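You operate a simulated robot arm through the tools that you are given. There is no shell and no other tool. Be economical: measure what you need, move in short steps, check, and stop when the job is done.

The job below is to be done with a simulated two-armed robot. You get a single attempt, and the scene is never put back.

JOB
Put the green weight block from the top of the tiered table on the clear part of the gym rack top and the yellow weight block on the top of the work table. Take the prop block on the top of the tiered table and put it away on the gym rack shelf. Take the band roll from the top of the tiered table and leave it on top of the silver drink can there. Take the battery from the top of the tiered table and put it on the top of the work table. Take the medium nozzle and leave it on the worktop by the plants. Screw the lid back on the peg jar. Put two of the pegs from the top of the low shelving on the shelf under the packing bench. Put the juice bottle on top of the yellow seat pad. Close the shoe cupboard door. Put the box from the gym rack shelf on the top of the work table. Take the grease dabber on the top of the tiered table and put it away on the lower deck of the trolley. Fetch the large nozzle and stand it on the shelf under the work table. Do these in any order. Set down upright: prop block, band roll, battery, juice bottle, box, grease dabber, large nozzle.

The check looks at the end state, three seconds after you hand in, the way a careful person would. Anything else that was tipped, shoved, dropped, spilled or broken makes it a failure. A push-on lid holds only when it is set on centred and level and pressed home; a screw cap is set on level and turned clockwise until tight.

ROBOT AND FRAMES
Two 7-joint arms with two-finger parallel grippers on one trunk, on a base that drives. Base frame: it is fixed to the floor where the robot stands at the start and does not move with it; the origin is under the middle of the robot, x ahead of it, y to its left, z up; the surface under the hand at the start is at about z = 76. Lengths are in cm, angles in rad, forces in N, time in s.
The left shoulder is at the start at [5, 16.5, 108], the right one opposite. With the tool pointing down near the work surface each hand reaches from about 22 to 70 cm from the robot's upright axis, wherever it stands, measured 20 degrees to its own side. Places, roughly: band roll (6x6x6 cm) [150, 0, 80]; battery (4x4x7 cm) [160, -10, 80]; box [125, 200, 50]; clear part of the gym rack top [80, 200, 80]; drink can [150, -25, 75]; grease dabber (4x3x6 cm) [110, 0, 80]; gym rack shelf [120, 200, 40]; juice bottle (7x7x24 cm) [340, 510, 90]; large nozzle (4x4x8 cm) [50, 40, 80]; lower deck of the trolley [70, -170, 20]; medium nozzle (4x4x8 cm) [150, 10, 80]; peg (3x2x7 cm) [-130, 240, 80]; peg jar (7x7x14 cm) [-130, 260, 80]; prop block (3x8x6 cm) [80, 0, 80]; seat pad (24x17x5 cm) [340, 530, 80]; shelf under the packing bench [50, 70, 40]; shelf under the work table [160, 80, 30]; shoe cupboard door [310, 540, 40]; top of the work table [170, 100, 80]; weight block [50, 0, 75]; worktop by the plants [330, 90, 90]. Payload 3.91 kg a hand.
The TCP of each hand is the grasp point between the finger pads, 3 cm short of the fingertips. In the tool frame z runs along the fingers and y along their closing line. Largest opening 11 cm; finger width 2, thickness 1; the body of the gripper, 4.8 by 11.2 cm, starts 5.5 cm behind the TCP.
Orientation is told as [roll, pitch, yaw] about the base's x, y, z axes, in that order, counted from this pose: with the fingers straight down and closing along the base's y, the tool's x points along the base's -x, its y along +y and its z along -z.

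CONTROLS
- The arms move only by the tool servo_tool. It takes "left_targets", "right_targets" or both (then of equal length, played together; a hand with none holds still); each is text: rows parted by semicolons, each of 6 numbers parted by spaces: the shift along the tool's x, y, z in cm, then the turn, a rotation vector about the tool's x, y, z in rad. In form: x y z ax ay az; .... A call has 1 to 12 rows; each row is the pose to reach, as a shift and turn from the pose commanded when the call began, along the tool's axes at that moment. "left_jaw" and "right_jaw" are, for a hand that has rows, the opening, from 0 (shut) to 1 (fully open), set as the call begins (left out, the last holds). Rows are played at 5 a second. More than 5 cm and 0.15 rad between two rows, or a gripper value outside its range, and nothing of the call is played. Where a pose cannot be reached the arm comes as near as it can. A force on the tool above 40 N (or 10 N above the force at the start of the call, whichever is more), or a blocked arm, ends the call early, and 0.2 s more pass. The fingers move at their own pace (about 4.5 cm/s each) and stop on an object; they squeeze with about 37 N. The grip force told is the motor's: it shows also when the fingers shut on nothing. Time passes only in rows, and 0.2 s behind the last, so rows that repeat a pose let the fingers close. The reply holds the time, the measured pose of the TCP, the force on the tool along the base axes, the opening and the grip force, in the units named above and with some noise, with the torque about the TCP (base axes, N m) and any sound that the robot's microphone picked up.
- Cameras (640 x 400 px; columns grow to the right, rows downward): "scene" is now at [11.06, 2.35, 124]; the picture's right is [0.28, -0.96, 0.00], its down [-0.63, -0.18, -0.76] and it looks along [0.73, 0.21, -0.66] (base axes); focal length 250 px, centre (320, 200). "left" rides on the left gripper at [7.2, -1.7, -10.3] in its tool frame; the picture's right is [0.23, 0.97, 0.00], its down [-0.76, 0.18, -0.62] and it looks along [-0.61, 0.14, 0.78] (tool axes); focal length 222 px, centre (320, 200). "right" rides on the right gripper at [7.2, 1.7, -10.3] in its tool frame; the picture's right is [-0.23, 0.97, 0.00], its down [-0.76, -0.18, -0.62] and it looks along [-0.61, -0.14, 0.78] (tool axes); focal length 222 px, centre (320, 200). There is no depth. A picture from a camera that has moved, and an enlarged one, comes with that camera's place and axes in the base frame and with its lens.
- grab_frame(camera): a new picture of that camera. The clock stands still meanwhile.
- lift_body(by): slides the trunk up (or, below 0, down) by that many cm; the arms and the scene camera ride with it, the base frame stays. It gives what a move gives, with no picture.
- drive_base(legs): drives the robot by 1 to 6 legs, each [ahead, left, turn to the left] in cm, cm and rad, along the robot's own axes; the way and the turn of a leg run together, so that a leg with both is an arc; at most 150 cm and 3.142 rad a leg. The arms and the cameras ride along, it lands a little off, and it stops where it bumps. It gives what a move gives.
- turn_head(pan, tilt): turns the head with the scene camera to pan (to the left, within 1.396 rad either way) and tilt (down, from -0.506 to 1.204), counted from straight ahead of the robot. It gives what a move gives.
- inspect(camera, box): a new picture of the part [left, top, right, bottom] of that camera's present view, enlarged. The clock stands still meanwhile.
- sign_off(): hands the job in; it is judged then, once.

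Go step by step. Nothing tells you exact positions but the pictures and the camera data: compare them with the known pose of the tool, close in by small moves and look again before you grip or let go. The budget is 588 turns and 370 pictures, counting those below and the enlarged ones. Unless the task says otherwise, let go and move clear before handing in, and close with one line.

The tools are called after "Emit:" as a command line: name --argument value ..., lists and objects as JSON in quotes. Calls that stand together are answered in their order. servo_tool: Moves the arms, as the interface text tells. Its arguments: {"type":"object","properties":{"left_targets":{"type":"string"},"left_jaw":{"type":"number"},"right_targets":{"type":"string"},"right_jaw":{"type":"number"}},"required":[]} The other tools are called the same way: lift_body (by) slides the trunk up or down; drive_base (legs) drives the base; turn_head (pan, tilt) turns the head that bears the scene camera; grab_frame (camera) takes a picture; inspect (camera, box) takes an enlarged picture of a part of a camera's view; sign_off () hands the job in.

At the start:

```text
t: 0.0
left_tcp_pos: [35.11, 22.34, 107.38]
left_ee_rot: [0.0, -0.002, -0.001]
left_ft_force: [0.3, -0.2, 0.4]
left_ft_torque: [0.0, 0.01, -0.02]
left_opening: 10.99
left_grasp_force: 0.0
right_tcp_pos: [34.9, -4.45, 105.26]
right_ee_rot: [0.0, 0.003, 0.001]
right_ft_force: [-0.2, -0.5, -0.5]
right_ft_torque: [-0.02, 0.03, -0.02]
right_opening: 11.0
right_grasp_force: 0.2
trunk travel left (down, up): [-30.0, 20.3]
robot x, y, heading: [0.07, -0.21, -0.001]
head pan, tilt: [0.284, 0.714]
```

scene: 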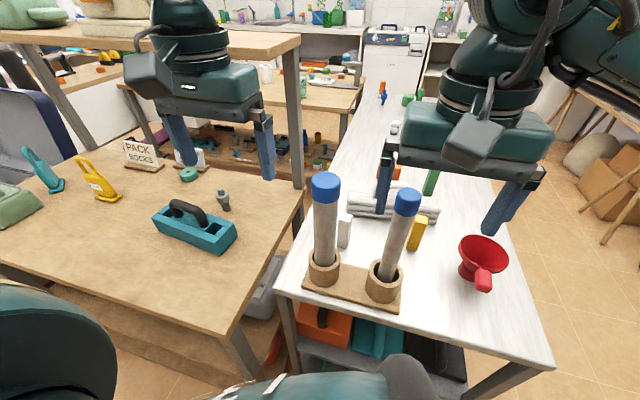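
right: 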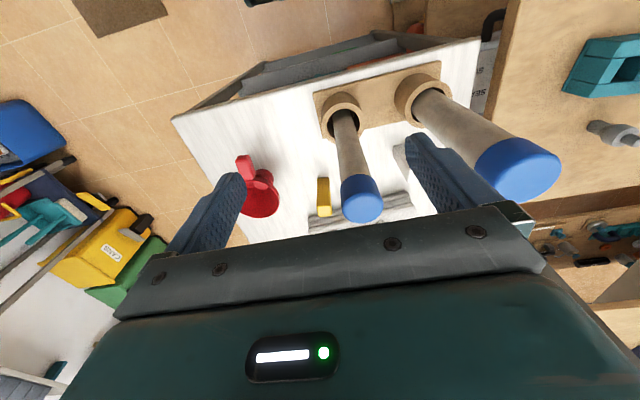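
left: 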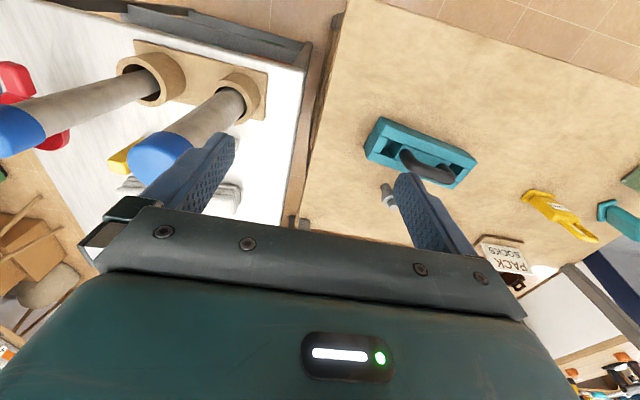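

I see a packing bench to the left, a long tiered table to the right with many items. First I look around to map the scene.

Emit:
turn_head --pan -0.1 --tilt 0.45

Emit:
grab_frame --camera "scene"

Emit:
turn_head --pan 0.9 --tilt 0.35

Emit:
grab_frame --camera "scene"

Emit:
turn_head --pan -1.0 --tilt 0.5

Emit:
grab_frame --camera "scene"

```text
t: 0.9
left_tcp_pos: [35.12, 22.51, 107.47]
left_ee_rot: [0.001, -0.001, 0.0]
left_ft_force: [-0.2, 1.3, 0.1]
left_ft_torque: [0.0, -0.03, -0.02]
left_opening: 11.01
left_grasp_force: 0.1
right_tcp_pos: [34.91, -4.46, 105.39]
right_ee_rot: [-0.001, 0.0, -0.001]
right_ft_force: [0.6, 0.2, -0.4]
right_ft_torque: [-0.03, 0.01, 0.0]
right_opening: 11.01
right_grasp_force: 0.0
trunk travel left (down, up): [-30.0, 20.3]
robot x, y, heading: [0.12, -0.15, 0.002]
head pan, tilt: [-0.099, 0.45]
```

```text
366 pictures are left
camera scene: at [12.11, -0.93, 126.34], right [-0.1, -1.0, 0.0], down [-0.43, 0.04, -0.9], along [0.9, -0.09, -0.44], focal length 250 px, centre (320, 200)
```

scene: 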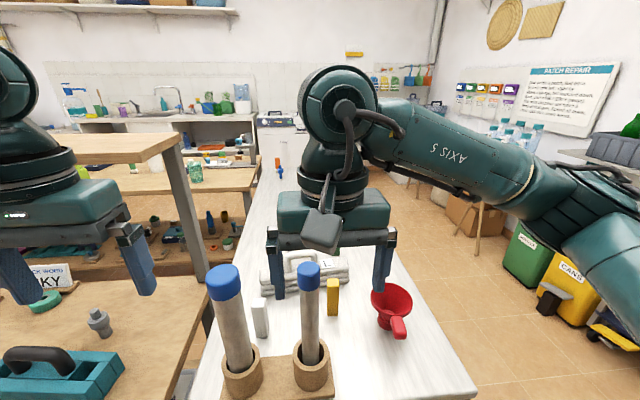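

```text
t: 2.1
left_tcp_pos: [35.03, 22.39, 107.48]
left_ee_rot: [-0.001, -0.001, 0.002]
left_ft_force: [-0.1, -0.1, 0.1]
left_ft_torque: [0.01, 0.02, 0.03]
left_opening: 11.01
left_grasp_force: 0.1
right_tcp_pos: [34.98, -4.45, 105.41]
right_ee_rot: [0.0, -0.001, -0.001]
right_ft_force: [0.7, -0.5, 0.0]
right_ft_torque: [0.0, -0.01, -0.01]
right_opening: 11.0
right_grasp_force: 0.0
trunk travel left (down, up): [-30.0, 20.3]
robot x, y, heading: [0.15, -0.14, -0.004]
head pan, tilt: [0.901, 0.351]
```

```text
365 pictures are left
camera scene: at [8.75, 7.27, 127.26], right [0.78, -0.62, 0.0], down [-0.21, -0.27, -0.94], along [0.58, 0.74, -0.34], focal length 250 px, centre (320, 200)
```

scene: 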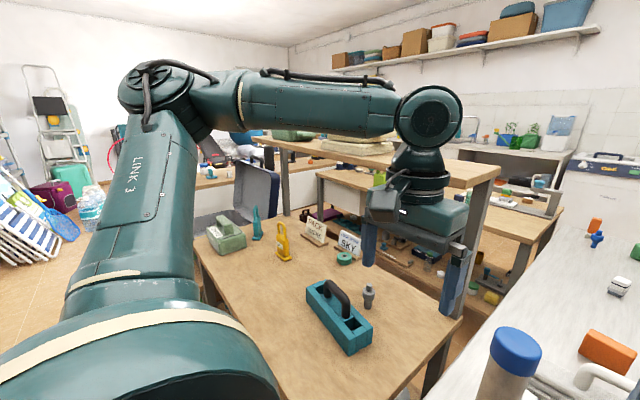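

```text
t: 4.0
left_tcp_pos: [35.16, 22.51, 107.4]
left_ee_rot: [0.0, 0.0, -0.001]
left_ft_force: [0.1, 0.3, 1.0]
left_ft_torque: [-0.01, 0.02, 0.03]
left_opening: 11.0
left_grasp_force: 0.0
right_tcp_pos: [34.98, -4.38, 105.42]
right_ee_rot: [-0.001, 0.0, 0.001]
right_ft_force: [-1.3, 0.6, 0.3]
right_ft_torque: [0.0, 0.01, 0.01]
right_opening: 10.99
right_grasp_force: 0.0
trunk travel left (down, up): [-30.0, 20.3]
robot x, y, heading: [-0.29, -0.0, 0.002]
head pan, tilt: [-1.0, 0.499]
```

```text
364 pictures are left
camera scene: at [7.88, -7.67, 125.9], right [-0.84, -0.54, 0.0], down [-0.26, 0.4, -0.88], along [0.47, -0.74, -0.48], focal length 250 px, centre (320, 200)
```

scene: 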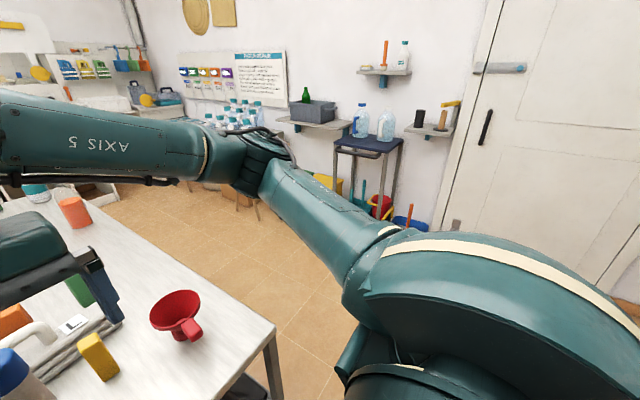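

Now I move the right hand aside to clear the view and look at the table along its length.

Emit:
servo_tool --right_targets "0 -5 0 0 0 0; 0 -10 0 0 0 0; 2 -15 0 0 0 0; 4 -20 0 0 0 0; 6 -25 0 0 0 0; 8 -30 0 0 0 0"

Emit:
lift_body --by 20

Emit:
turn_head --pan 0.0 --tilt 0.6

Emit:
grab_frame --camera "scene"

Emit:
inspect --camera "scene" --box '[220, 40, 420, 165]'

```text
refused: row 3 steps farther than a row can; nothing moved
```

```text
t: 6.2
left_tcp_pos: [35.01, 22.52, 127.24]
left_ee_rot: [0.001, 0.001, -0.001]
left_ft_force: [-0.1, 0.2, -2.0]
left_ft_torque: [0.02, 0.02, -0.02]
left_opening: 11.02
left_grasp_force: 0.1
right_tcp_pos: [34.91, -4.49, 125.32]
right_ee_rot: [0.0, -0.001, -0.001]
right_ft_force: [0.6, -0.3, 0.6]
right_ft_torque: [0.02, -0.01, 0.0]
right_opening: 10.99
right_grasp_force: 0.1
trunk travel left (down, up): [-50.0, 0.3]
robot x, y, heading: [-0.19, -0.31, -0.004]
head pan, tilt: [-1.0, 0.499]
```

```text
t: 7.4
left_tcp_pos: [35.09, 22.47, 127.4]
left_ee_rot: [0.0, 0.001, 0.001]
left_ft_force: [0.7, -0.1, 0.5]
left_ft_torque: [0.01, 0.02, 0.0]
left_opening: 10.99
left_grasp_force: 0.0
right_tcp_pos: [34.88, -4.44, 125.38]
right_ee_rot: [-0.002, -0.001, 0.0]
right_ft_force: [0.0, -0.1, 0.0]
right_ft_torque: [-0.01, 0.01, 0.01]
right_opening: 11.0
right_grasp_force: 0.1
trunk travel left (down, up): [-50.0, 0.3]
robot x, y, heading: [-0.15, 0.17, 0.001]
head pan, tilt: [0.0, 0.6]
```

```text
363 pictures are left
camera scene: at [11.8, -0.03, 144.99], right [0.0, -1.0, 0.0], down [-0.56, 0.0, -0.83], along [0.83, 0.0, -0.56], focal length 250 px, centre (320, 200)
```

scene: 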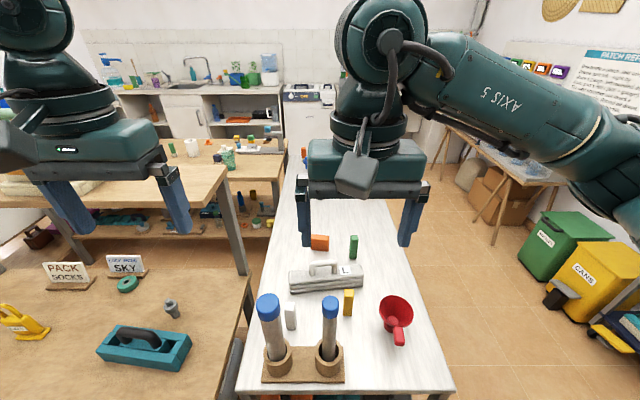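

```text
3.20 times, centred on (320, 102) of scene
camera zoom: at [11.8, -0.03, 144.99], right [0.0, -1.0, 0.0], down [-0.56, 0.0, -0.83], along [0.83, 0.0, -0.56], focal length 801 px, centre (320, 512)
```

zoom: 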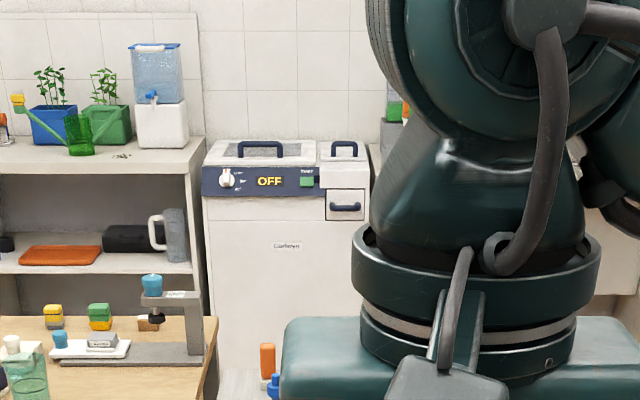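

I see yellow block ~[56,-8], green ~[79,-12], orange prop block ~[81,0]. I'll move the right arm aside to see the far table.

Emit:
servo_tool --right_targets "0 -5 0 0 0 0; 0 -10 0 0 0 0; 0 -15 0 0 0 0; 0 -20 0 0 0 0; 0 -25 0 0 0 0; 0 -30 0 0 0 0"

Emit:
grab_frame --camera "scene"

Emit:
inspect --camera "scene" --box '[220, 100, 420, 225]'

```text
t: 8.8
left_tcp_pos: [35.09, 22.46, 127.44]
left_ee_rot: [0.0, -0.001, 0.001]
left_ft_force: [0.1, 1.2, 0.1]
left_ft_torque: [0.01, -0.03, -0.02]
left_opening: 11.01
left_grasp_force: 0.0
right_tcp_pos: [35.11, -34.24, 125.23]
right_ee_rot: [0.001, 0.0, 0.001]
right_ft_force: [1.0, -0.1, 0.1]
right_ft_torque: [0.05, -0.02, -0.01]
right_opening: 10.96
right_grasp_force: 0.2
trunk travel left (down, up): [-50.0, 0.3]
robot x, y, heading: [-0.02, -0.18, -0.001]
head pan, tilt: [0.0, 0.6]
```

```text
361 pictures are left
camera scene: at [11.73, -0.11, 145.0], right [0.0, -1.0, 0.0], down [-0.56, 0.0, -0.83], along [0.83, 0.0, -0.56], focal length 250 px, centre (320, 200)
```

scene: 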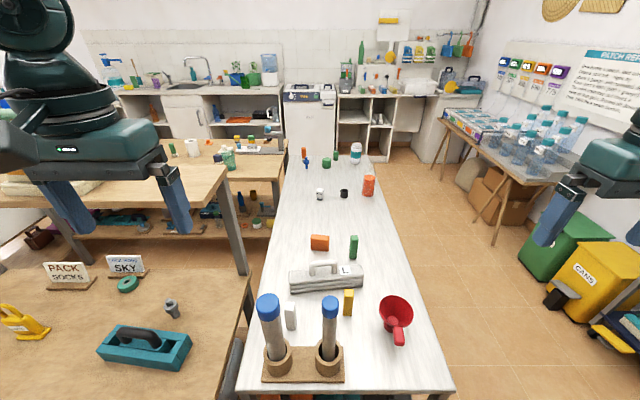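

```text
3.20 times, centred on (320, 162) of scene
camera zoom: at [11.73, -0.11, 145.0], right [0.0, -1.0, 0.0], down [-0.56, 0.0, -0.83], along [0.83, 0.0, -0.56], focal length 801 px, centre (320, 320)
```

zoom: 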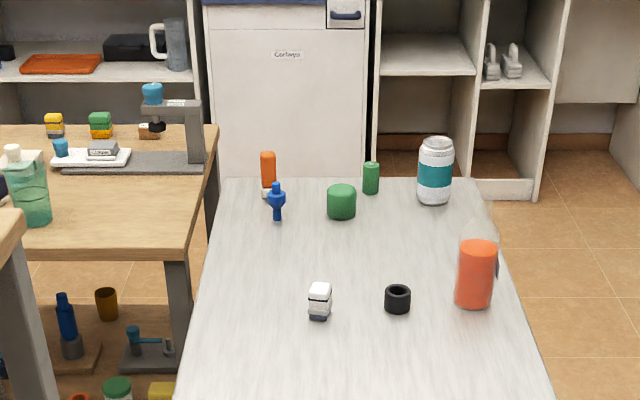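

Mapping: can ~[158,-23], band roll ~[151,-4], battery ~[162,-11], blue medium nozzle ~[150,8], dabber ~[115,0]; work table edge adjoins the tiered table at y≈25. First: large nozzle (left) and yellow block (right) from here.

Emit:
servo_tool --left_targets "-3 3 0 0 0 0; -6 6 0 0 0 0; -9 9 0 0 0 0; -12 12 0 0 0 0; -15 15 0 0 0 0; -18 19 0 0 0 0; -18 19 0 0 0 0; -18 19 0 0 0 0; -18 19 0 0 0 0; -18 19 0 0 0 0; -18 19 0 0 0 0" --right_targets "-4 0 0 0 0 0; -8 0 0 0 0 0; -12 0 0 0 0 0; -16 0 0 0 0 0; -20.5 0 0 0 0 0; -20.5 5 0 0 0 0; -20.5 10 0 0 0 0; -20.5 15 0 0 0 0; -20.5 20 0 0 0 0; -20.5 24 0 0 0 0; -20.5 26 0 0 0 0"

Emit:
lift_body --by -20

Emit:
grab_frame --camera "left"

Emit:
grab_frame --camera "right"

Emit:
grab_frame --camera "scene"

```text
t: 11.2
left_tcp_pos: [53.19, 41.44, 127.74]
left_ee_rot: [-0.002, 0.0, 0.0]
left_ft_force: [0.4, 1.4, 0.1]
left_ft_torque: [0.03, 0.01, 0.01]
left_opening: 10.96
left_grasp_force: 0.1
right_tcp_pos: [55.42, -8.4, 125.14]
right_ee_rot: [-0.001, 0.001, -0.002]
right_ft_force: [0.1, -0.1, 0.0]
right_ft_torque: [0.01, 0.03, 0.03]
right_opening: 10.98
right_grasp_force: 0.0
trunk travel left (down, up): [-50.0, 0.3]
robot x, y, heading: [-0.03, 0.14, 0.004]
head pan, tilt: [0.0, 0.6]
```

```text
t: 12.4
left_tcp_pos: [53.25, 41.41, 119.01]
left_ee_rot: [0.0, -0.022, 0.001]
left_ft_force: [-6.1, -1.0, 9.0]
left_ft_torque: [0.25, 0.14, 0.12]
left_opening: 10.98
left_grasp_force: 0.1
right_tcp_pos: [55.48, -8.43, 115.42]
right_ee_rot: [0.001, -0.001, 0.0]
right_ft_force: [0.1, -0.2, 0.0]
right_ft_torque: [-0.02, 0.01, 0.01]
right_opening: 10.99
right_grasp_force: 0.1
trunk travel left (down, up): [-40.2, 10.1]
robot x, y, heading: [-0.02, 0.03, 0.001]
head pan, tilt: [0.0, 0.6]
stopped: the force on the tool passed its limit at 55 N (the readings are from after the stop); the commanded pose is now the measured one
```

```text
359 pictures are left
camera left: at [45.58, 39.81, 129.1], right [-0.23, 0.97, -0.01], down [0.75, 0.18, 0.64], along [0.62, 0.14, -0.77], focal length 222 px, centre (320, 200)
```

left: 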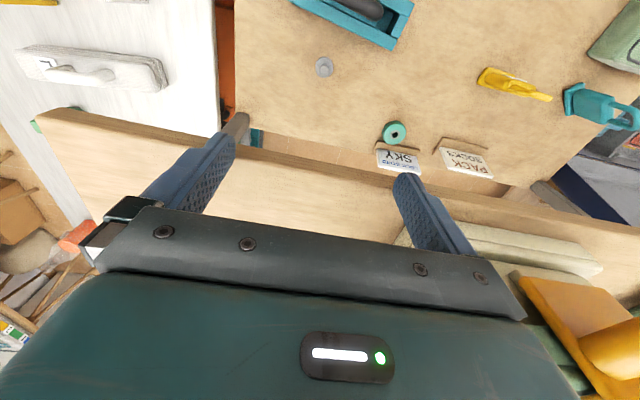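

```text
358 pictures are left
camera right: at [48.13, -6.73, 125.62], right [0.23, 0.97, 0.0], down [0.76, -0.18, 0.62], along [0.61, -0.14, -0.78], focal length 222 px, centre (320, 200)
```

right: 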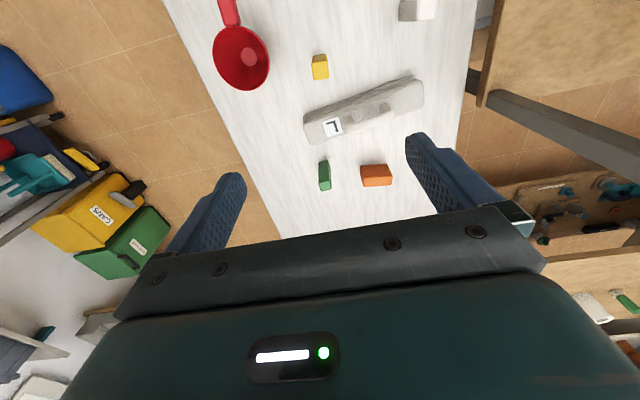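

```text
357 pictures are left
camera scene: at [11.69, -0.08, 135.1], right [0.0, -1.0, 0.0], down [-0.56, 0.0, -0.83], along [0.83, 0.0, -0.56], focal length 250 px, centre (320, 200)
```

scene: 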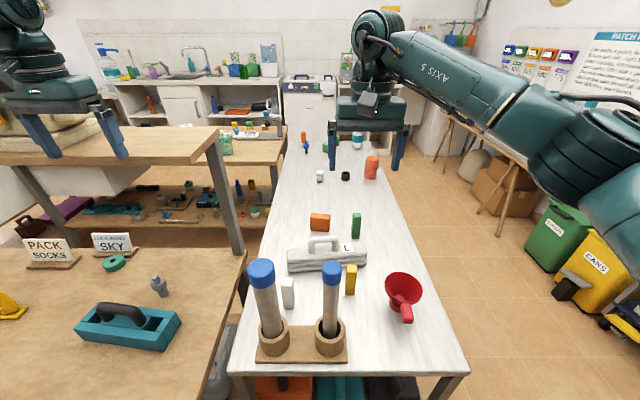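

The left fingertips just brushed the front edge of the bench's upper shelf (edge at x≈54, z≈115). I back off and tilt the left hand forward, so it can come in under that shelf.

Emit:
servo_tool --left_targets "2 0 -3 0 0 0; 6 0 -3 0 0 0; 10 0 -3 0 -0.15 0; 14 0 -3 0 -0.3 0; 18 0 -3 0 -0.45 0; 21 0 -3 0 -0.6 0; 22 0 -3 0 -0.75 0; 22 0 -3 0 -0.75 0"

Emit:
lift_body --by -20

Emit:
grab_frame --camera "left"

Emit:
grab_frame --camera "right"

```text
t: 14.2
left_tcp_pos: [31.36, 41.39, 121.26]
left_ee_rot: [-0.001, -0.773, 0.003]
left_ft_force: [-0.4, 0.0, -0.7]
left_ft_torque: [-0.03, -0.03, -0.04]
left_opening: 10.98
left_grasp_force: 0.1
right_tcp_pos: [55.54, -8.43, 115.34]
right_ee_rot: [0.001, 0.0, 0.001]
right_ft_force: [0.0, 0.1, 0.2]
right_ft_torque: [0.0, 0.01, 0.01]
right_opening: 11.0
right_grasp_force: 0.1
trunk travel left (down, up): [-40.2, 10.1]
robot x, y, heading: [0.18, 0.01, 0.002]
head pan, tilt: [0.0, 0.6]
```

```text
t: 16.4
left_tcp_pos: [31.34, 41.44, 101.32]
left_ee_rot: [-0.001, -0.772, 0.002]
left_ft_force: [0.4, 0.6, -0.8]
left_ft_torque: [-0.01, 0.04, 0.0]
left_opening: 11.0
left_grasp_force: 0.0
right_tcp_pos: [55.55, -8.49, 95.29]
right_ee_rot: [0.001, -0.001, 0.0]
right_ft_force: [0.0, 0.3, 0.4]
right_ft_torque: [0.0, 0.03, -0.01]
right_opening: 10.97
right_grasp_force: 0.0
trunk travel left (down, up): [-20.2, 30.1]
robot x, y, heading: [0.03, -0.07, -0.002]
head pan, tilt: [0.0, 0.6]
```

```text
356 pictures are left
camera left: at [18.9, 39.87, 103.61], right [-0.16, 0.97, -0.16], down [0.11, 0.18, 0.98], along [0.98, 0.14, -0.14], focal length 222 px, centre (320, 200)
```

left: 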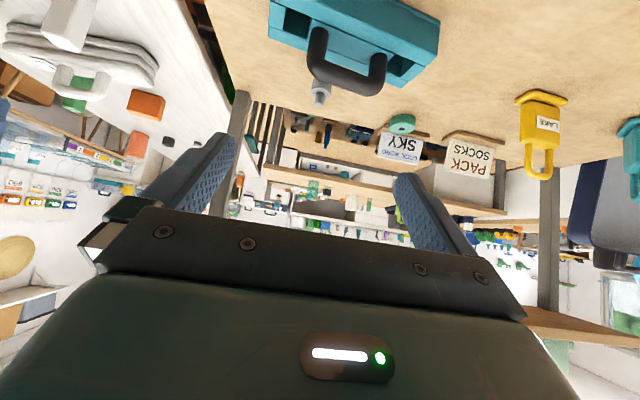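

```text
355 pictures are left
camera right: at [48.23, -6.66, 105.64], right [0.23, 0.97, 0.0], down [0.76, -0.18, 0.62], along [0.61, -0.14, -0.78], focal length 222 px, centre (320, 200)
```

right: 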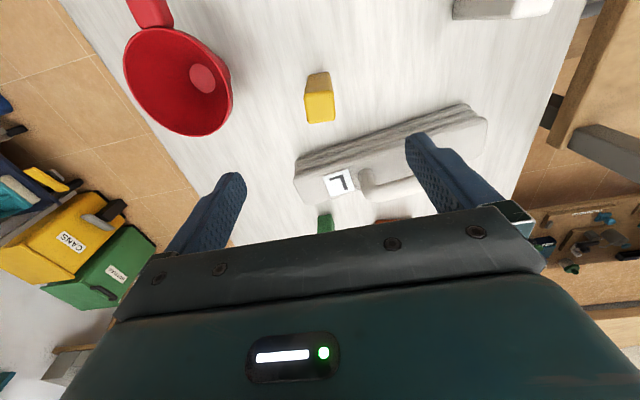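

The nozzle sits just behind the teal tool caddy and just in front of the overhead shelf's edge. I'll use a mild tilt (0.4) and hover above it, and lower the right hand toward the yellow block.

Emit:
servo_tool --left_targets "-2 0.1 3.4 0 0.08 0; -4 0.2 6.7 0 0.15 0; -6 0.4 10 0 0.22 0; -8 0.6 13.4 0 0.3 0; -9.7 0.6 16.8 0 0.37 0; -9.7 0.6 16.8 0 0.37 0; -9.7 0.6 16.8 0 0.37 0" --right_targets "0.2 0.2 2 0 0 0; 0.4 0.3 4 0 0 0; 0.6 0.3 6 0 0 0; 0.6 0.3 6 0 0 0; 0.6 0.3 6 0 0 0; 0.6 0.3 6 0 0 0; 0.6 0.3 6 0 0 0"

Emit:
grab_frame --camera "left"

Emit:
grab_frame --camera "right"

Emit:
grab_frame --camera "scene"

```text
t: 18.0
left_tcp_pos: [49.95, 42.18, 95.98]
left_ee_rot: [-0.002, -0.401, 0.001]
left_ft_force: [0.1, 0.0, -0.6]
left_ft_torque: [-0.02, 0.0, -0.04]
left_opening: 11.01
left_grasp_force: 0.0
right_tcp_pos: [54.9, -8.04, 89.4]
right_ee_rot: [0.001, -0.001, 0.001]
right_ft_force: [-0.4, 0.4, 1.0]
right_ft_torque: [-0.02, -0.03, 0.05]
right_opening: 10.99
right_grasp_force: 0.2
trunk travel left (down, up): [-20.2, 30.1]
robot x, y, heading: [-0.02, -0.16, -0.004]
head pan, tilt: [0.0, 0.6]
```

```text
354 pictures are left
camera left: at [39.2, 40.55, 102.63], right [-0.21, 0.97, -0.09], down [0.46, 0.18, 0.87], along [0.86, 0.14, -0.48], focal length 222 px, centre (320, 200)
```

left: 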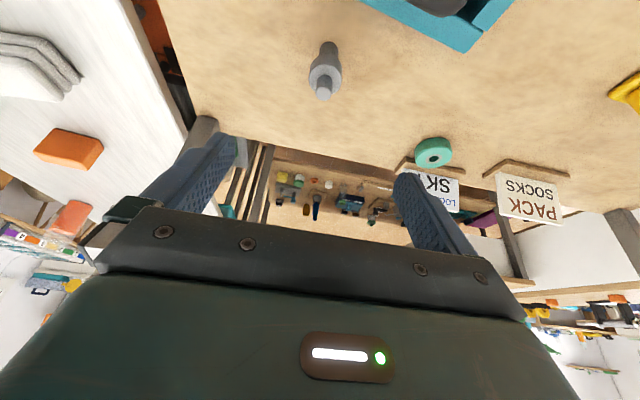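

```text
353 pictures are left
camera right: at [47.59, -6.25, 99.7], right [0.23, 0.97, 0.0], down [0.76, -0.18, 0.62], along [0.61, -0.14, -0.78], focal length 222 px, centre (320, 200)
```

right: 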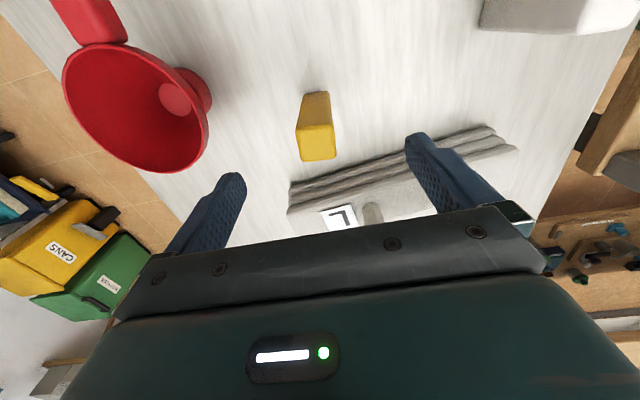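

```text
352 pictures are left
camera scene: at [11.8, 0.0, 115.15], right [0.0, -1.0, 0.0], down [-0.56, 0.0, -0.83], along [0.83, 0.0, -0.56], focal length 250 px, centre (320, 200)
```

scene: 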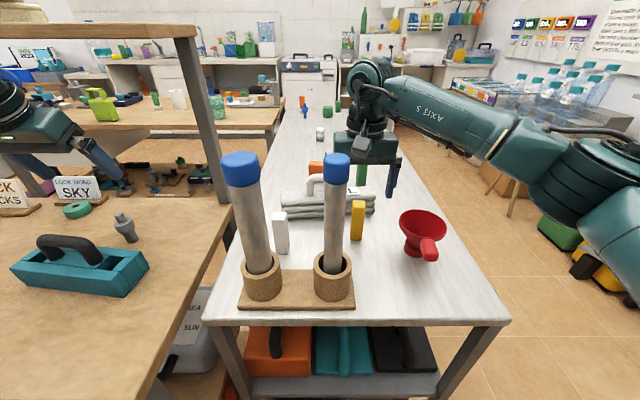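

Both targets confirmed: nozzle axis [52.6, 42], yellow block centre [54.3, -8]. Descend both.

Emit:
servo_tool --left_targets "1.0 -0.1 4 0 0 0; 1.9 -0.15 8 0 0 0; 2.8 -0.2 12 0 0 0; 3.6 -0.2 15.3 0 0 0; 3.6 -0.2 15.3 0 0 0" --right_targets "0.6 0 2 0 0 0; 0.6 0 4.5 0 0 0; 0.6 0 7 0 0 0; 0.6 0 9.4 0 0 0; 0.6 0 9.4 0 0 0"

Emit:
grab_frame --camera "left"

Emit:
grab_frame --camera "right"

```text
t: 19.2
left_tcp_pos: [52.63, 42.05, 80.5]
left_ee_rot: [0.0, -0.401, 0.003]
left_ft_force: [-0.3, -0.3, 0.6]
left_ft_torque: [-0.02, 0.0, 0.01]
left_opening: 10.98
left_grasp_force: 0.0
right_tcp_pos: [54.38, -8.15, 80.0]
right_ee_rot: [0.0, -0.003, -0.001]
right_ft_force: [1.5, 0.5, 3.5]
right_ft_torque: [-0.01, 0.09, 0.02]
right_opening: 11.0
right_grasp_force: 0.0
trunk travel left (down, up): [-20.2, 30.1]
robot x, y, heading: [-0.0, -0.06, -0.002]
head pan, tilt: [0.0, 0.6]
```

```text
351 pictures are left
camera left: at [41.81, 40.45, 87.05], right [-0.21, 0.97, -0.09], down [0.46, 0.18, 0.87], along [0.86, 0.14, -0.48], focal length 222 px, centre (320, 200)
```

left: 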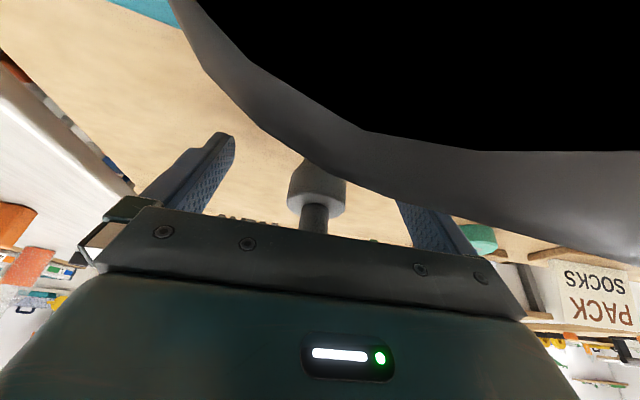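

```text
350 pictures are left
camera right: at [46.93, -6.32, 90.27], right [0.23, 0.97, 0.0], down [0.76, -0.18, 0.62], along [0.61, -0.14, -0.78], focal length 222 px, centre (320, 200)
```

right: 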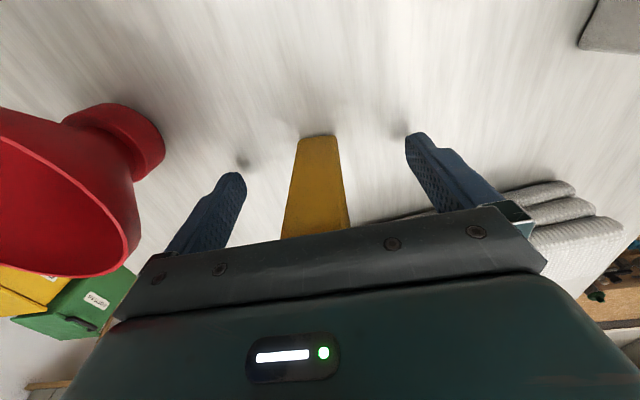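

Both in place; closing the jaws.

Emit:
servo_tool --left_targets "0 0 0 0 0 0; 0 0 0 0 0 0; 0 0 0 0 0 0; 0 0 0 0 0 0; 0 0 0 0 0 0; 0 0 0 0 0 0; 0 0 0 0 0 0; 0 0 0 0 0 0" --right_targets "0 0 0 0 0 0; 0 0 0 0 0 0; 0 0 0 0 0 0; 0 0 0 0 0 0; 0 0 0 0 0 0; 0 0 0 0 0 0; 0 0 0 0 0 0; 0 0 0 0 0 0" --left_jaw 0 --right_jaw 0

```text
t: 21.0
left_tcp_pos: [52.66, 42.03, 80.52]
left_ee_rot: [-0.003, -0.4, 0.002]
left_ft_force: [0.6, 0.3, 0.7]
left_ft_torque: [-0.03, 0.03, -0.01]
left_opening: 3.25
left_grasp_force: 37.3
right_tcp_pos: [54.19, -8.05, 79.98]
right_ee_rot: [-0.001, -0.001, 0.0]
right_ft_force: [-0.2, -0.3, 7.5]
right_ft_torque: [-0.03, 0.16, 0.04]
right_opening: 2.7
right_grasp_force: 36.7
trunk travel left (down, up): [-20.2, 30.1]
robot x, y, heading: [-0.22, 0.24, 0.002]
head pan, tilt: [0.0, 0.6]
```

Both gripped. Lift and retract, right hand going sideways around the tubes.

Emit:
servo_tool --left_targets "-1.6 0 -3.7 0 0 0; -3.1 0 -7.4 0 0 0; -5 0 -12 0 0 0; -0.4 0 -14 0 0 0; 4.2 0 -16 0 0 0; 8.8 0 -17.8 0 0 0; 13.4 0 -19.7 0 0 0; 18 0 -21.6 0 0 0; 18 0 -21.6 0 0 0; 18 0 -21.6 0 0 0; 18 0 -21.6 0 0 0; 18 0 -21.6 0 0 0" --right_targets "0 0 -4 0 0 0; 0 0 -8 0 0 0; 0 0 -12 0 0 0; 0 0 -16 0 0 0; 0 0 -20 0 0 0; 0 -4.5 -20 0 0 0; 0 -9 -20 0 0 0; 0 -14 -20 0 0 0; 0 -18 -20 0 0 0; 0 -22 -20 0 0 0; 0 -26 -20 0 0 0; 0 -26 -20 0 0 0"

Emit:
servo_tool --right_targets "4.5 0 0 0 0 0; 9 0 0 0 0 0; 13.5 0 0 0 0 0; 18 0 0 0 0 0; 21 0 0 0 0 0"

Emit:
turn_head --pan -1.2 --tilt 0.6

Emit:
grab_frame --camera "scene"

```text
refused: row 4 steps farther than a row can; nothing moved
```

```text
t: 21.7
left_tcp_pos: [52.72, 42.04, 80.53]
left_ee_rot: [-0.001, -0.402, 0.002]
left_ft_force: [0.5, 0.7, 0.5]
left_ft_torque: [-0.01, -0.02, 0.01]
left_opening: 3.24
left_grasp_force: 36.6
right_tcp_pos: [44.83, -7.82, 80.12]
right_ee_rot: [0.004, -0.034, -0.023]
right_ft_force: [5.4, 0.6, 0.3]
right_ft_torque: [0.09, -0.13, -0.1]
right_opening: 2.68
right_grasp_force: 37.2
trunk travel left (down, up): [-20.2, 30.1]
robot x, y, heading: [0.18, 0.19, 0.0]
head pan, tilt: [0.0, 0.6]
stopped in row 3 (right hand): the force on the tool passed its limit at 74 N (the readings are from after the stop); the commanded pose is now the measured one
```

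```text
t: 23.1
left_tcp_pos: [52.66, 42.05, 80.56]
left_ee_rot: [-0.001, -0.404, 0.001]
left_ft_force: [0.3, -0.6, -0.4]
left_ft_torque: [-0.01, -0.01, -0.04]
left_opening: 3.22
left_grasp_force: 36.7
right_tcp_pos: [44.86, -7.9, 79.97]
right_ee_rot: [0.008, -0.031, -0.025]
right_ft_force: [9.7, 2.7, -2.1]
right_ft_torque: [0.05, -0.34, -0.21]
right_opening: 2.68
right_grasp_force: 37.2
trunk travel left (down, up): [-20.2, 30.1]
robot x, y, heading: [0.04, -0.0, -0.0]
head pan, tilt: [-1.201, 0.6]
```

```text
349 pictures are left
camera scene: at [6.32, -8.22, 115.14], right [-0.93, -0.36, 0.0], down [-0.21, 0.53, -0.82], along [0.3, -0.77, -0.57], focal length 250 px, centre (320, 200)
```

scene: 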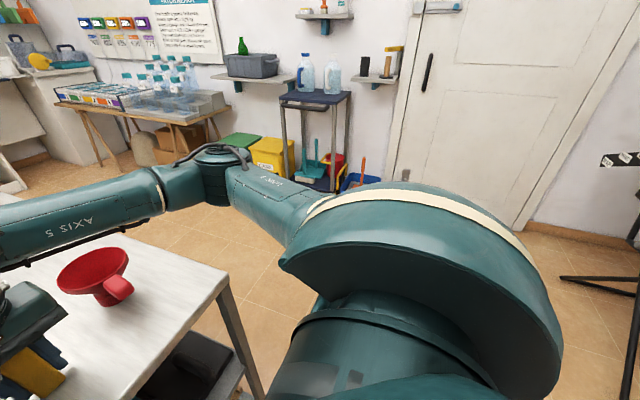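

My first call was refused, so the dependent second move pushed the right hand into the tube rack. I ease it forward off contact and look.

Emit:
servo_tool --right_targets "-2 0 0 0 0 0; -4 0 0 0 0 0; -8 0 0 0 0 0"

Emit:
turn_head --pan 0.0 --tilt 0.7

Emit:
grab_frame --camera "scene"

Emit:
grab_frame --camera "right"

```text
t: 23.9
left_tcp_pos: [52.78, 42.06, 80.56]
left_ee_rot: [-0.002, -0.401, 0.002]
left_ft_force: [-0.2, 0.0, -0.4]
left_ft_torque: [0.01, -0.03, -0.02]
left_opening: 3.24
left_grasp_force: 36.7
right_tcp_pos: [52.7, -8.14, 80.42]
right_ee_rot: [0.007, -0.029, -0.022]
right_ft_force: [0.2, -0.5, -3.9]
right_ft_torque: [0.02, 0.02, -0.06]
right_opening: 2.67
right_grasp_force: 36.6
trunk travel left (down, up): [-20.2, 30.1]
robot x, y, heading: [-0.2, 0.43, 0.002]
head pan, tilt: [-1.201, 0.6]
```

```text
t: 25.3
left_tcp_pos: [52.76, 42.05, 80.44]
left_ee_rot: [-0.001, -0.403, 0.002]
left_ft_force: [-0.2, -0.9, 0.3]
left_ft_torque: [0.0, 0.02, 0.0]
left_opening: 3.2
left_grasp_force: 37.8
right_tcp_pos: [52.75, -7.96, 80.44]
right_ee_rot: [0.007, -0.031, -0.023]
right_ft_force: [-0.4, 0.1, -3.8]
right_ft_torque: [-0.03, -0.01, 0.0]
right_opening: 2.68
right_grasp_force: 37.2
trunk travel left (down, up): [-20.2, 30.1]
robot x, y, heading: [0.14, 0.13, -0.001]
head pan, tilt: [0.0, 0.7]
```

```text
348 pictures are left
camera scene: at [11.52, 0.01, 114.28], right [0.0, -1.0, 0.0], down [-0.64, 0.0, -0.76], along [0.76, 0.0, -0.64], focal length 250 px, centre (320, 200)
```

scene: 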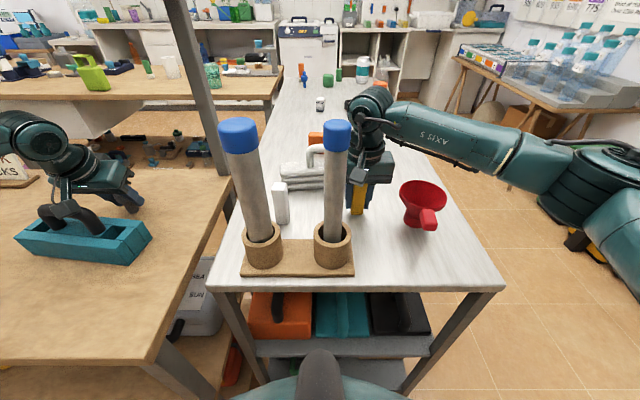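

```text
347 pictures are left
camera right: at [45.11, -6.23, 90.47], right [0.25, 0.97, 0.01], down [0.74, -0.2, 0.65], along [0.63, -0.15, -0.76], focal length 222 px, centre (320, 200)
```

right: 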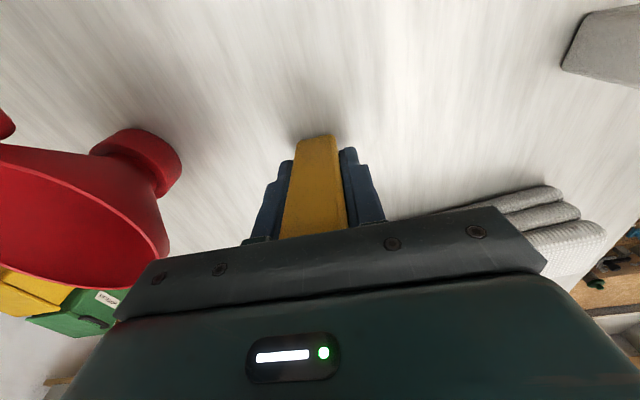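

The rack is upright and essentially in place (shift ≲0.5 cm). Now a corrected lift.

Emit:
servo_tool --left_targets "-1.6 0 -3.7 0 0 0; -3.1 0 -7.4 0 0 0; -5 0 -12 0 0 0; -1 0 -13.7 0 0 0; 3 0 -15.4 0 0 0; 7 0 -17.1 0 0 0; 11 0 -18.8 0 0 0; 15 0 -20.5 0 0 0; 18 0 -21.6 0 0 0; 18 0 -21.6 0 0 0; 18 0 -21.6 0 0 0" --right_targets "0 0 -4 0 0 0; 0 0 -8 0 0 0; 0 0 -12 0 0 0; 0 0 -16 0 0 0; 0 0 -20 0 0 0; 0 -4.5 -20 0 0 0; 0 -9 -20 0 0 0; 0 -13.5 -20 0 0 0; 0 -18 -20 0 0 0; 0 -22 -20 0 0 0; 0 -26 -20 0 0 0"

```text
t: 27.7
left_tcp_pos: [27.63, 41.96, 93.27]
left_ee_rot: [-0.002, -0.402, 0.001]
left_ft_force: [-0.2, -0.1, -0.3]
left_ft_torque: [0.0, 0.02, 0.01]
left_opening: 3.23
left_grasp_force: 37.0
right_tcp_pos: [51.45, -34.44, 100.03]
right_ee_rot: [0.006, -0.031, -0.025]
right_ft_force: [-0.5, 0.6, -4.4]
right_ft_torque: [-0.02, -0.01, -0.02]
right_opening: 2.66
right_grasp_force: 36.6
trunk travel left (down, up): [-20.2, 30.1]
robot x, y, heading: [0.09, 0.09, 0.001]
head pan, tilt: [0.0, 0.7]
```

Emit:
servo_tool --left_targets "0 -3 -1 0 0.13 0; 0 -6 -2 0 0.26 0; 0 -9 -3 0 0.4 0; 0 -12 -4 0 0.4 0; 0 -12 -4 0 0.4 0" --right_targets "4.5 0 0 0 0 0; 9 0 0 0 0 0; 13.5 0 0 0 0 0; 18 0 0 0 0 0; 20 0 0 0 0 0"

Emit:
turn_head --pan -1.3 --tilt 0.9

Emit:
grab_frame --camera "scene"

```text
t: 28.9
left_tcp_pos: [25.97, 30.14, 96.9]
left_ee_rot: [-0.002, -0.003, 0.002]
left_ft_force: [-1.0, 1.1, -0.1]
left_ft_torque: [-0.05, 0.02, 0.01]
left_opening: 3.23
left_grasp_force: 36.6
right_tcp_pos: [31.53, -33.56, 99.49]
right_ee_rot: [0.007, -0.032, -0.024]
right_ft_force: [-0.5, -0.1, -4.1]
right_ft_torque: [0.01, -0.01, -0.01]
right_opening: 2.7
right_grasp_force: 36.5
trunk travel left (down, up): [-20.2, 30.1]
robot x, y, heading: [-0.1, -0.16, -0.0]
head pan, tilt: [0.0, 0.7]
```

```text
t: 30.4
left_tcp_pos: [26.04, 30.33, 96.81]
left_ee_rot: [0.0, -0.004, 0.002]
left_ft_force: [-0.4, 0.4, -0.3]
left_ft_torque: [0.01, -0.03, 0.02]
left_opening: 3.23
left_grasp_force: 37.0
right_tcp_pos: [31.53, -33.63, 99.44]
right_ee_rot: [0.008, -0.032, -0.023]
right_ft_force: [0.4, -0.3, -3.9]
right_ft_torque: [0.01, -0.01, -0.05]
right_opening: 2.69
right_grasp_force: 37.0
trunk travel left (down, up): [-20.2, 30.1]
robot x, y, heading: [0.19, -0.04, -0.001]
head pan, tilt: [-1.3, 0.901]
```

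```text
346 pictures are left
camera scene: at [5.04, -7.28, 112.67], right [-0.96, -0.27, 0.0], down [-0.21, 0.75, -0.62], along [0.17, -0.6, -0.78], focal length 250 px, centre (320, 200)
```

scene: 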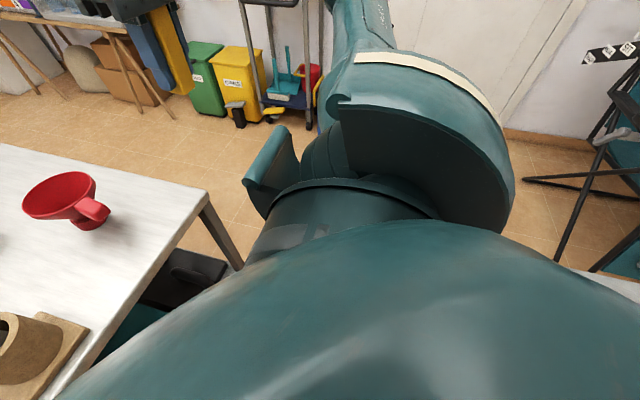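

The aisle on the right runs between the tiered table (y≈-33) and the folding table (y≈-115..-130). I raise the trunk and drive right, then ahead.

Emit:
lift_body --by 25

Emit:
drive_base --legs '[[-3, -68, 0]]'

Emit:
turn_head --pan -0.3 --tilt 0.5

Emit:
grab_frame --camera "scene"

```text
t: 32.9
left_tcp_pos: [26.03, 30.19, 121.79]
left_ee_rot: [-0.002, -0.003, 0.002]
left_ft_force: [0.9, -0.2, -0.7]
left_ft_torque: [-0.01, 0.0, -0.02]
left_opening: 3.19
left_grasp_force: 37.0
right_tcp_pos: [31.75, -33.74, 124.53]
right_ee_rot: [0.006, -0.033, -0.022]
right_ft_force: [0.1, -0.2, -3.3]
right_ft_torque: [-0.01, -0.02, 0.01]
right_opening: 2.69
right_grasp_force: 37.2
trunk travel left (down, up): [-45.2, 5.1]
robot x, y, heading: [-0.17, -0.14, -0.002]
head pan, tilt: [-1.3, 0.901]
```

```text
t: 39.2
left_tcp_pos: [23.22, -35.5, 121.93]
left_ee_rot: [-0.002, -0.004, 0.013]
left_ft_force: [-0.5, -0.8, -0.1]
left_ft_torque: [0.02, -0.01, -0.03]
left_opening: 3.2
left_grasp_force: 36.2
right_tcp_pos: [29.37, -99.42, 124.62]
right_ee_rot: [0.008, -0.036, -0.012]
right_ft_force: [0.5, 0.2, -4.6]
right_ft_torque: [0.0, -0.01, -0.01]
right_opening: 2.68
right_grasp_force: 37.1
trunk travel left (down, up): [-45.2, 5.1]
robot x, y, heading: [-2.51, -65.82, 0.009]
head pan, tilt: [-1.3, 0.901]
```

```text
t: 40.5
left_tcp_pos: [23.03, -35.72, 121.89]
left_ee_rot: [-0.002, -0.002, 0.012]
left_ft_force: [0.3, -0.6, -0.2]
left_ft_torque: [0.02, 0.01, -0.01]
left_opening: 3.17
left_grasp_force: 37.0
right_tcp_pos: [29.37, -99.47, 124.43]
right_ee_rot: [0.007, -0.033, -0.013]
right_ft_force: [0.7, 0.0, -4.7]
right_ft_torque: [0.04, -0.01, -0.01]
right_opening: 2.67
right_grasp_force: 37.5
trunk travel left (down, up): [-45.2, 5.1]
robot x, y, heading: [-2.67, -66.26, 0.014]
head pan, tilt: [-0.3, 0.499]
```

```text
345 pictures are left
camera scene: at [9.17, -68.77, 141.05], right [-0.28, -0.96, 0.0], down [-0.46, 0.14, -0.88], along [0.84, -0.25, -0.48], focal length 250 px, centre (320, 200)
```

scene: 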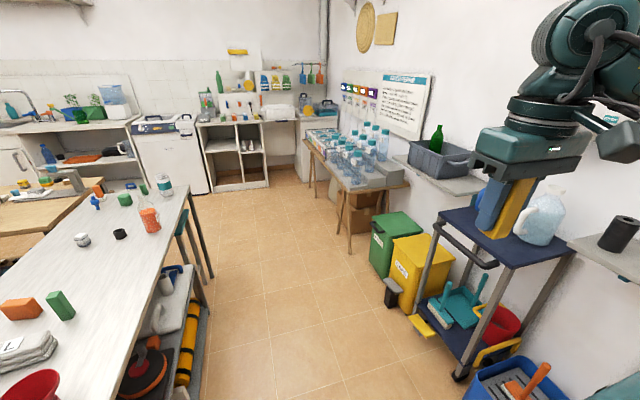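

Aisle is clear. Driving ahead.

Emit:
drive_base --legs '[[150, -6, -0.01], [80, 0, 0]]'

Emit:
turn_head --pan 0.9 --tilt 0.5

Emit:
grab_frame --camera "scene"

```text
refused: leg 1 is longer than a leg can be; nothing moved
```

```text
t: 41.9
left_tcp_pos: [23.16, -35.5, 121.91]
left_ee_rot: [-0.001, -0.004, 0.013]
left_ft_force: [0.4, 0.7, -0.9]
left_ft_torque: [0.0, 0.01, -0.02]
left_opening: 3.2
left_grasp_force: 36.3
right_tcp_pos: [29.42, -99.63, 124.41]
right_ee_rot: [0.005, -0.032, -0.012]
right_ft_force: [1.1, 0.6, -4.5]
right_ft_torque: [0.01, 0.0, 0.03]
right_opening: 2.7
right_grasp_force: 37.2
trunk travel left (down, up): [-45.2, 5.1]
robot x, y, heading: [-2.53, -66.09, 0.013]
head pan, tilt: [0.901, 0.499]
```

```text
344 pictures are left
camera scene: at [6.02, -58.99, 141.06], right [0.79, -0.61, 0.0], down [-0.29, -0.38, -0.88], along [0.54, 0.69, -0.48], focal length 250 px, centre (320, 200)
```

scene: 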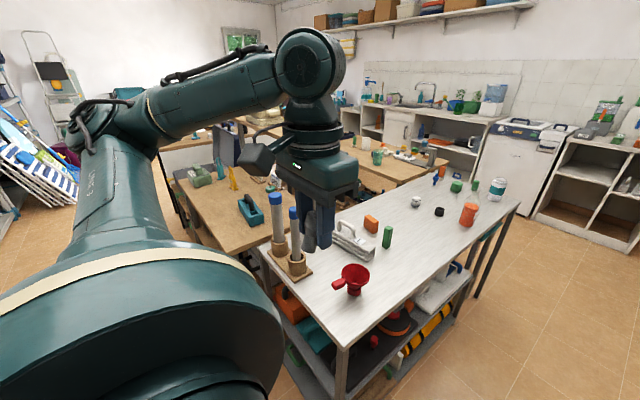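

Emit:
drive_base --legs '[[140, -6, -0.01], [85, 0, 0]]'

Emit:
grab_frame --camera "scene"

```text
t: 52.8
left_tcp_pos: [244.12, -39.12, 121.99]
left_ee_rot: [-0.001, -0.003, 0.028]
left_ft_force: [-0.4, 0.8, 0.2]
left_ft_torque: [-0.03, -0.01, 0.01]
left_opening: 3.19
left_grasp_force: 37.0
right_tcp_pos: [251.26, -102.86, 124.38]
right_ee_rot: [0.007, -0.032, 0.004]
right_ft_force: [0.2, -0.3, -3.8]
right_ft_torque: [-0.01, -0.02, -0.01]
right_opening: 2.68
right_grasp_force: 36.8
trunk travel left (down, up): [-45.2, 5.1]
robot x, y, heading: [219.06, -69.85, 0.03]
head pan, tilt: [0.901, 0.499]
```

```text
343 pictures are left
camera scene: at [227.41, -62.64, 141.05], right [0.8, -0.6, 0.0], down [-0.29, -0.38, -0.88], along [0.53, 0.7, -0.48], focal length 250 px, centre (320, 200)
```

scene: 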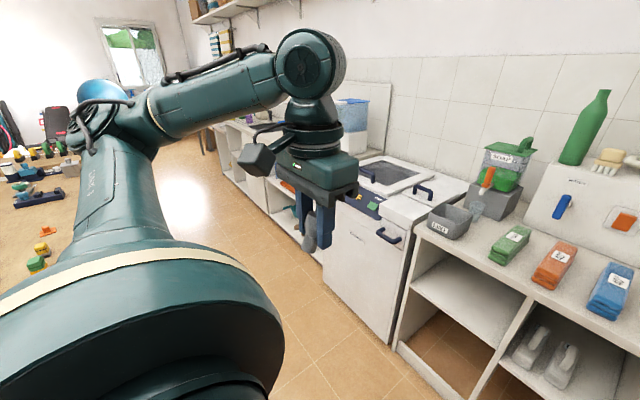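

Aisle between work table and counter is ~110 cm wide. I drive into it and turn around to face -x.

Emit:
drive_base --legs '[[32, 0, 0], [0, 95, 0], [0, 0, 1.555], [0, 0, 1.555]]'

Emit:
turn_head --pan 0.0 --tilt 0.6

Emit:
grab_frame --camera "scene"

```text
t: 70.8
left_tcp_pos: [221.59, -2.96, 121.96]
left_ee_rot: [0.0, -0.004, 3.125]
left_ft_force: [0.6, 0.1, -0.3]
left_ft_torque: [0.04, -0.01, -0.03]
left_opening: 3.19
left_grasp_force: 37.5
right_tcp_pos: [217.17, 61.15, 124.48]
right_ee_rot: [0.006, -0.031, 3.102]
right_ft_force: [0.0, 0.2, -4.9]
right_ft_torque: [0.03, 0.01, -0.03]
right_opening: 2.69
right_grasp_force: 36.6
trunk travel left (down, up): [-45.2, 5.1]
robot x, y, heading: [248.39, 27.07, 3.12]
head pan, tilt: [0.901, 0.499]
```

```text
t: 72.0
left_tcp_pos: [221.57, -3.0, 121.99]
left_ee_rot: [-0.002, -0.002, 3.125]
left_ft_force: [0.3, -0.5, -0.6]
left_ft_torque: [-0.02, -0.02, 0.03]
left_opening: 3.19
left_grasp_force: 37.2
right_tcp_pos: [217.14, 61.16, 124.55]
right_ee_rot: [0.008, -0.031, 3.103]
right_ft_force: [-0.1, -0.4, -3.3]
right_ft_torque: [0.01, -0.02, 0.03]
right_opening: 2.66
right_grasp_force: 37.3
trunk travel left (down, up): [-45.2, 5.1]
robot x, y, heading: [247.56, 26.97, 3.126]
head pan, tilt: [0.0, 0.6]
```

```text
342 pictures are left
camera scene: at [236.33, 27.07, 140.15], right [0.02, 1.0, 0.0], down [0.56, -0.01, -0.82], along [-0.82, 0.01, -0.57], focal length 250 px, centre (320, 200)
```

scene: 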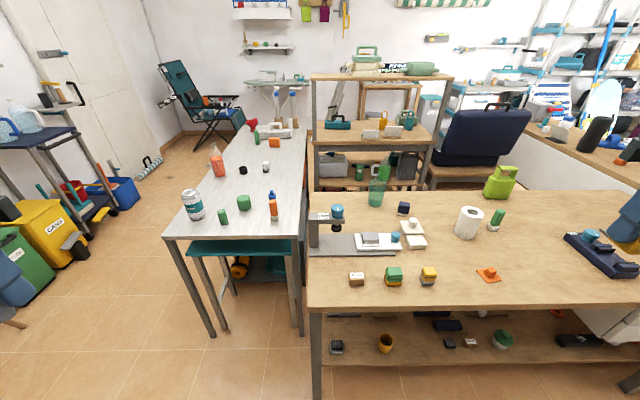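

Good overview: the work table's near edge is x≈195, with a shelf beneath (z≈30). Plan: yellow block at ~[188,92] on top, large nozzle on shelf at ~[187,66]. I shift to y≈70.

Emit:
drive_base --legs '[[0, -45, 0.015]]'

Emit:
turn_head --pan 0.0 --tilt 0.75

Emit:
grab_frame --camera "scene"

```text
t: 76.4
left_tcp_pos: [222.3, 41.2, 121.93]
left_ee_rot: [-0.001, -0.004, 3.125]
left_ft_force: [0.3, -0.1, -0.8]
left_ft_torque: [0.01, 0.0, 0.01]
left_opening: 3.16
left_grasp_force: 36.9
right_tcp_pos: [217.96, 105.07, 124.5]
right_ee_rot: [0.008, -0.032, 3.1]
right_ft_force: [-0.5, -0.1, -4.4]
right_ft_torque: [0.02, -0.02, 0.04]
right_opening: 2.69
right_grasp_force: 37.6
trunk travel left (down, up): [-45.2, 5.1]
robot x, y, heading: [249.0, 70.6, 3.125]
head pan, tilt: [0.0, 0.6]
```

```text
t: 77.1
left_tcp_pos: [222.29, 41.11, 121.94]
left_ee_rot: [-0.002, -0.003, 3.124]
left_ft_force: [-0.5, -0.1, -0.9]
left_ft_torque: [-0.02, 0.01, 0.03]
left_opening: 3.2
left_grasp_force: 37.1
right_tcp_pos: [217.94, 105.19, 124.55]
right_ee_rot: [0.006, -0.031, 3.1]
right_ft_force: [0.1, 0.4, -3.4]
right_ft_torque: [-0.01, 0.01, -0.02]
right_opening: 2.7
right_grasp_force: 36.7
trunk travel left (down, up): [-45.2, 5.1]
robot x, y, heading: [248.99, 70.98, 3.123]
head pan, tilt: [0.0, 0.75]
```

```text
341 pictures are left
camera scene: at [237.64, 71.05, 138.86], right [0.02, 1.0, 0.0], down [0.68, -0.01, -0.73], along [-0.73, 0.01, -0.68], focal length 250 px, centre (320, 200)
```

scene: 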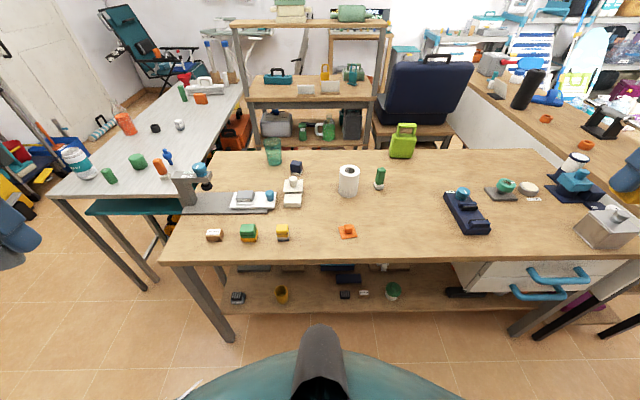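

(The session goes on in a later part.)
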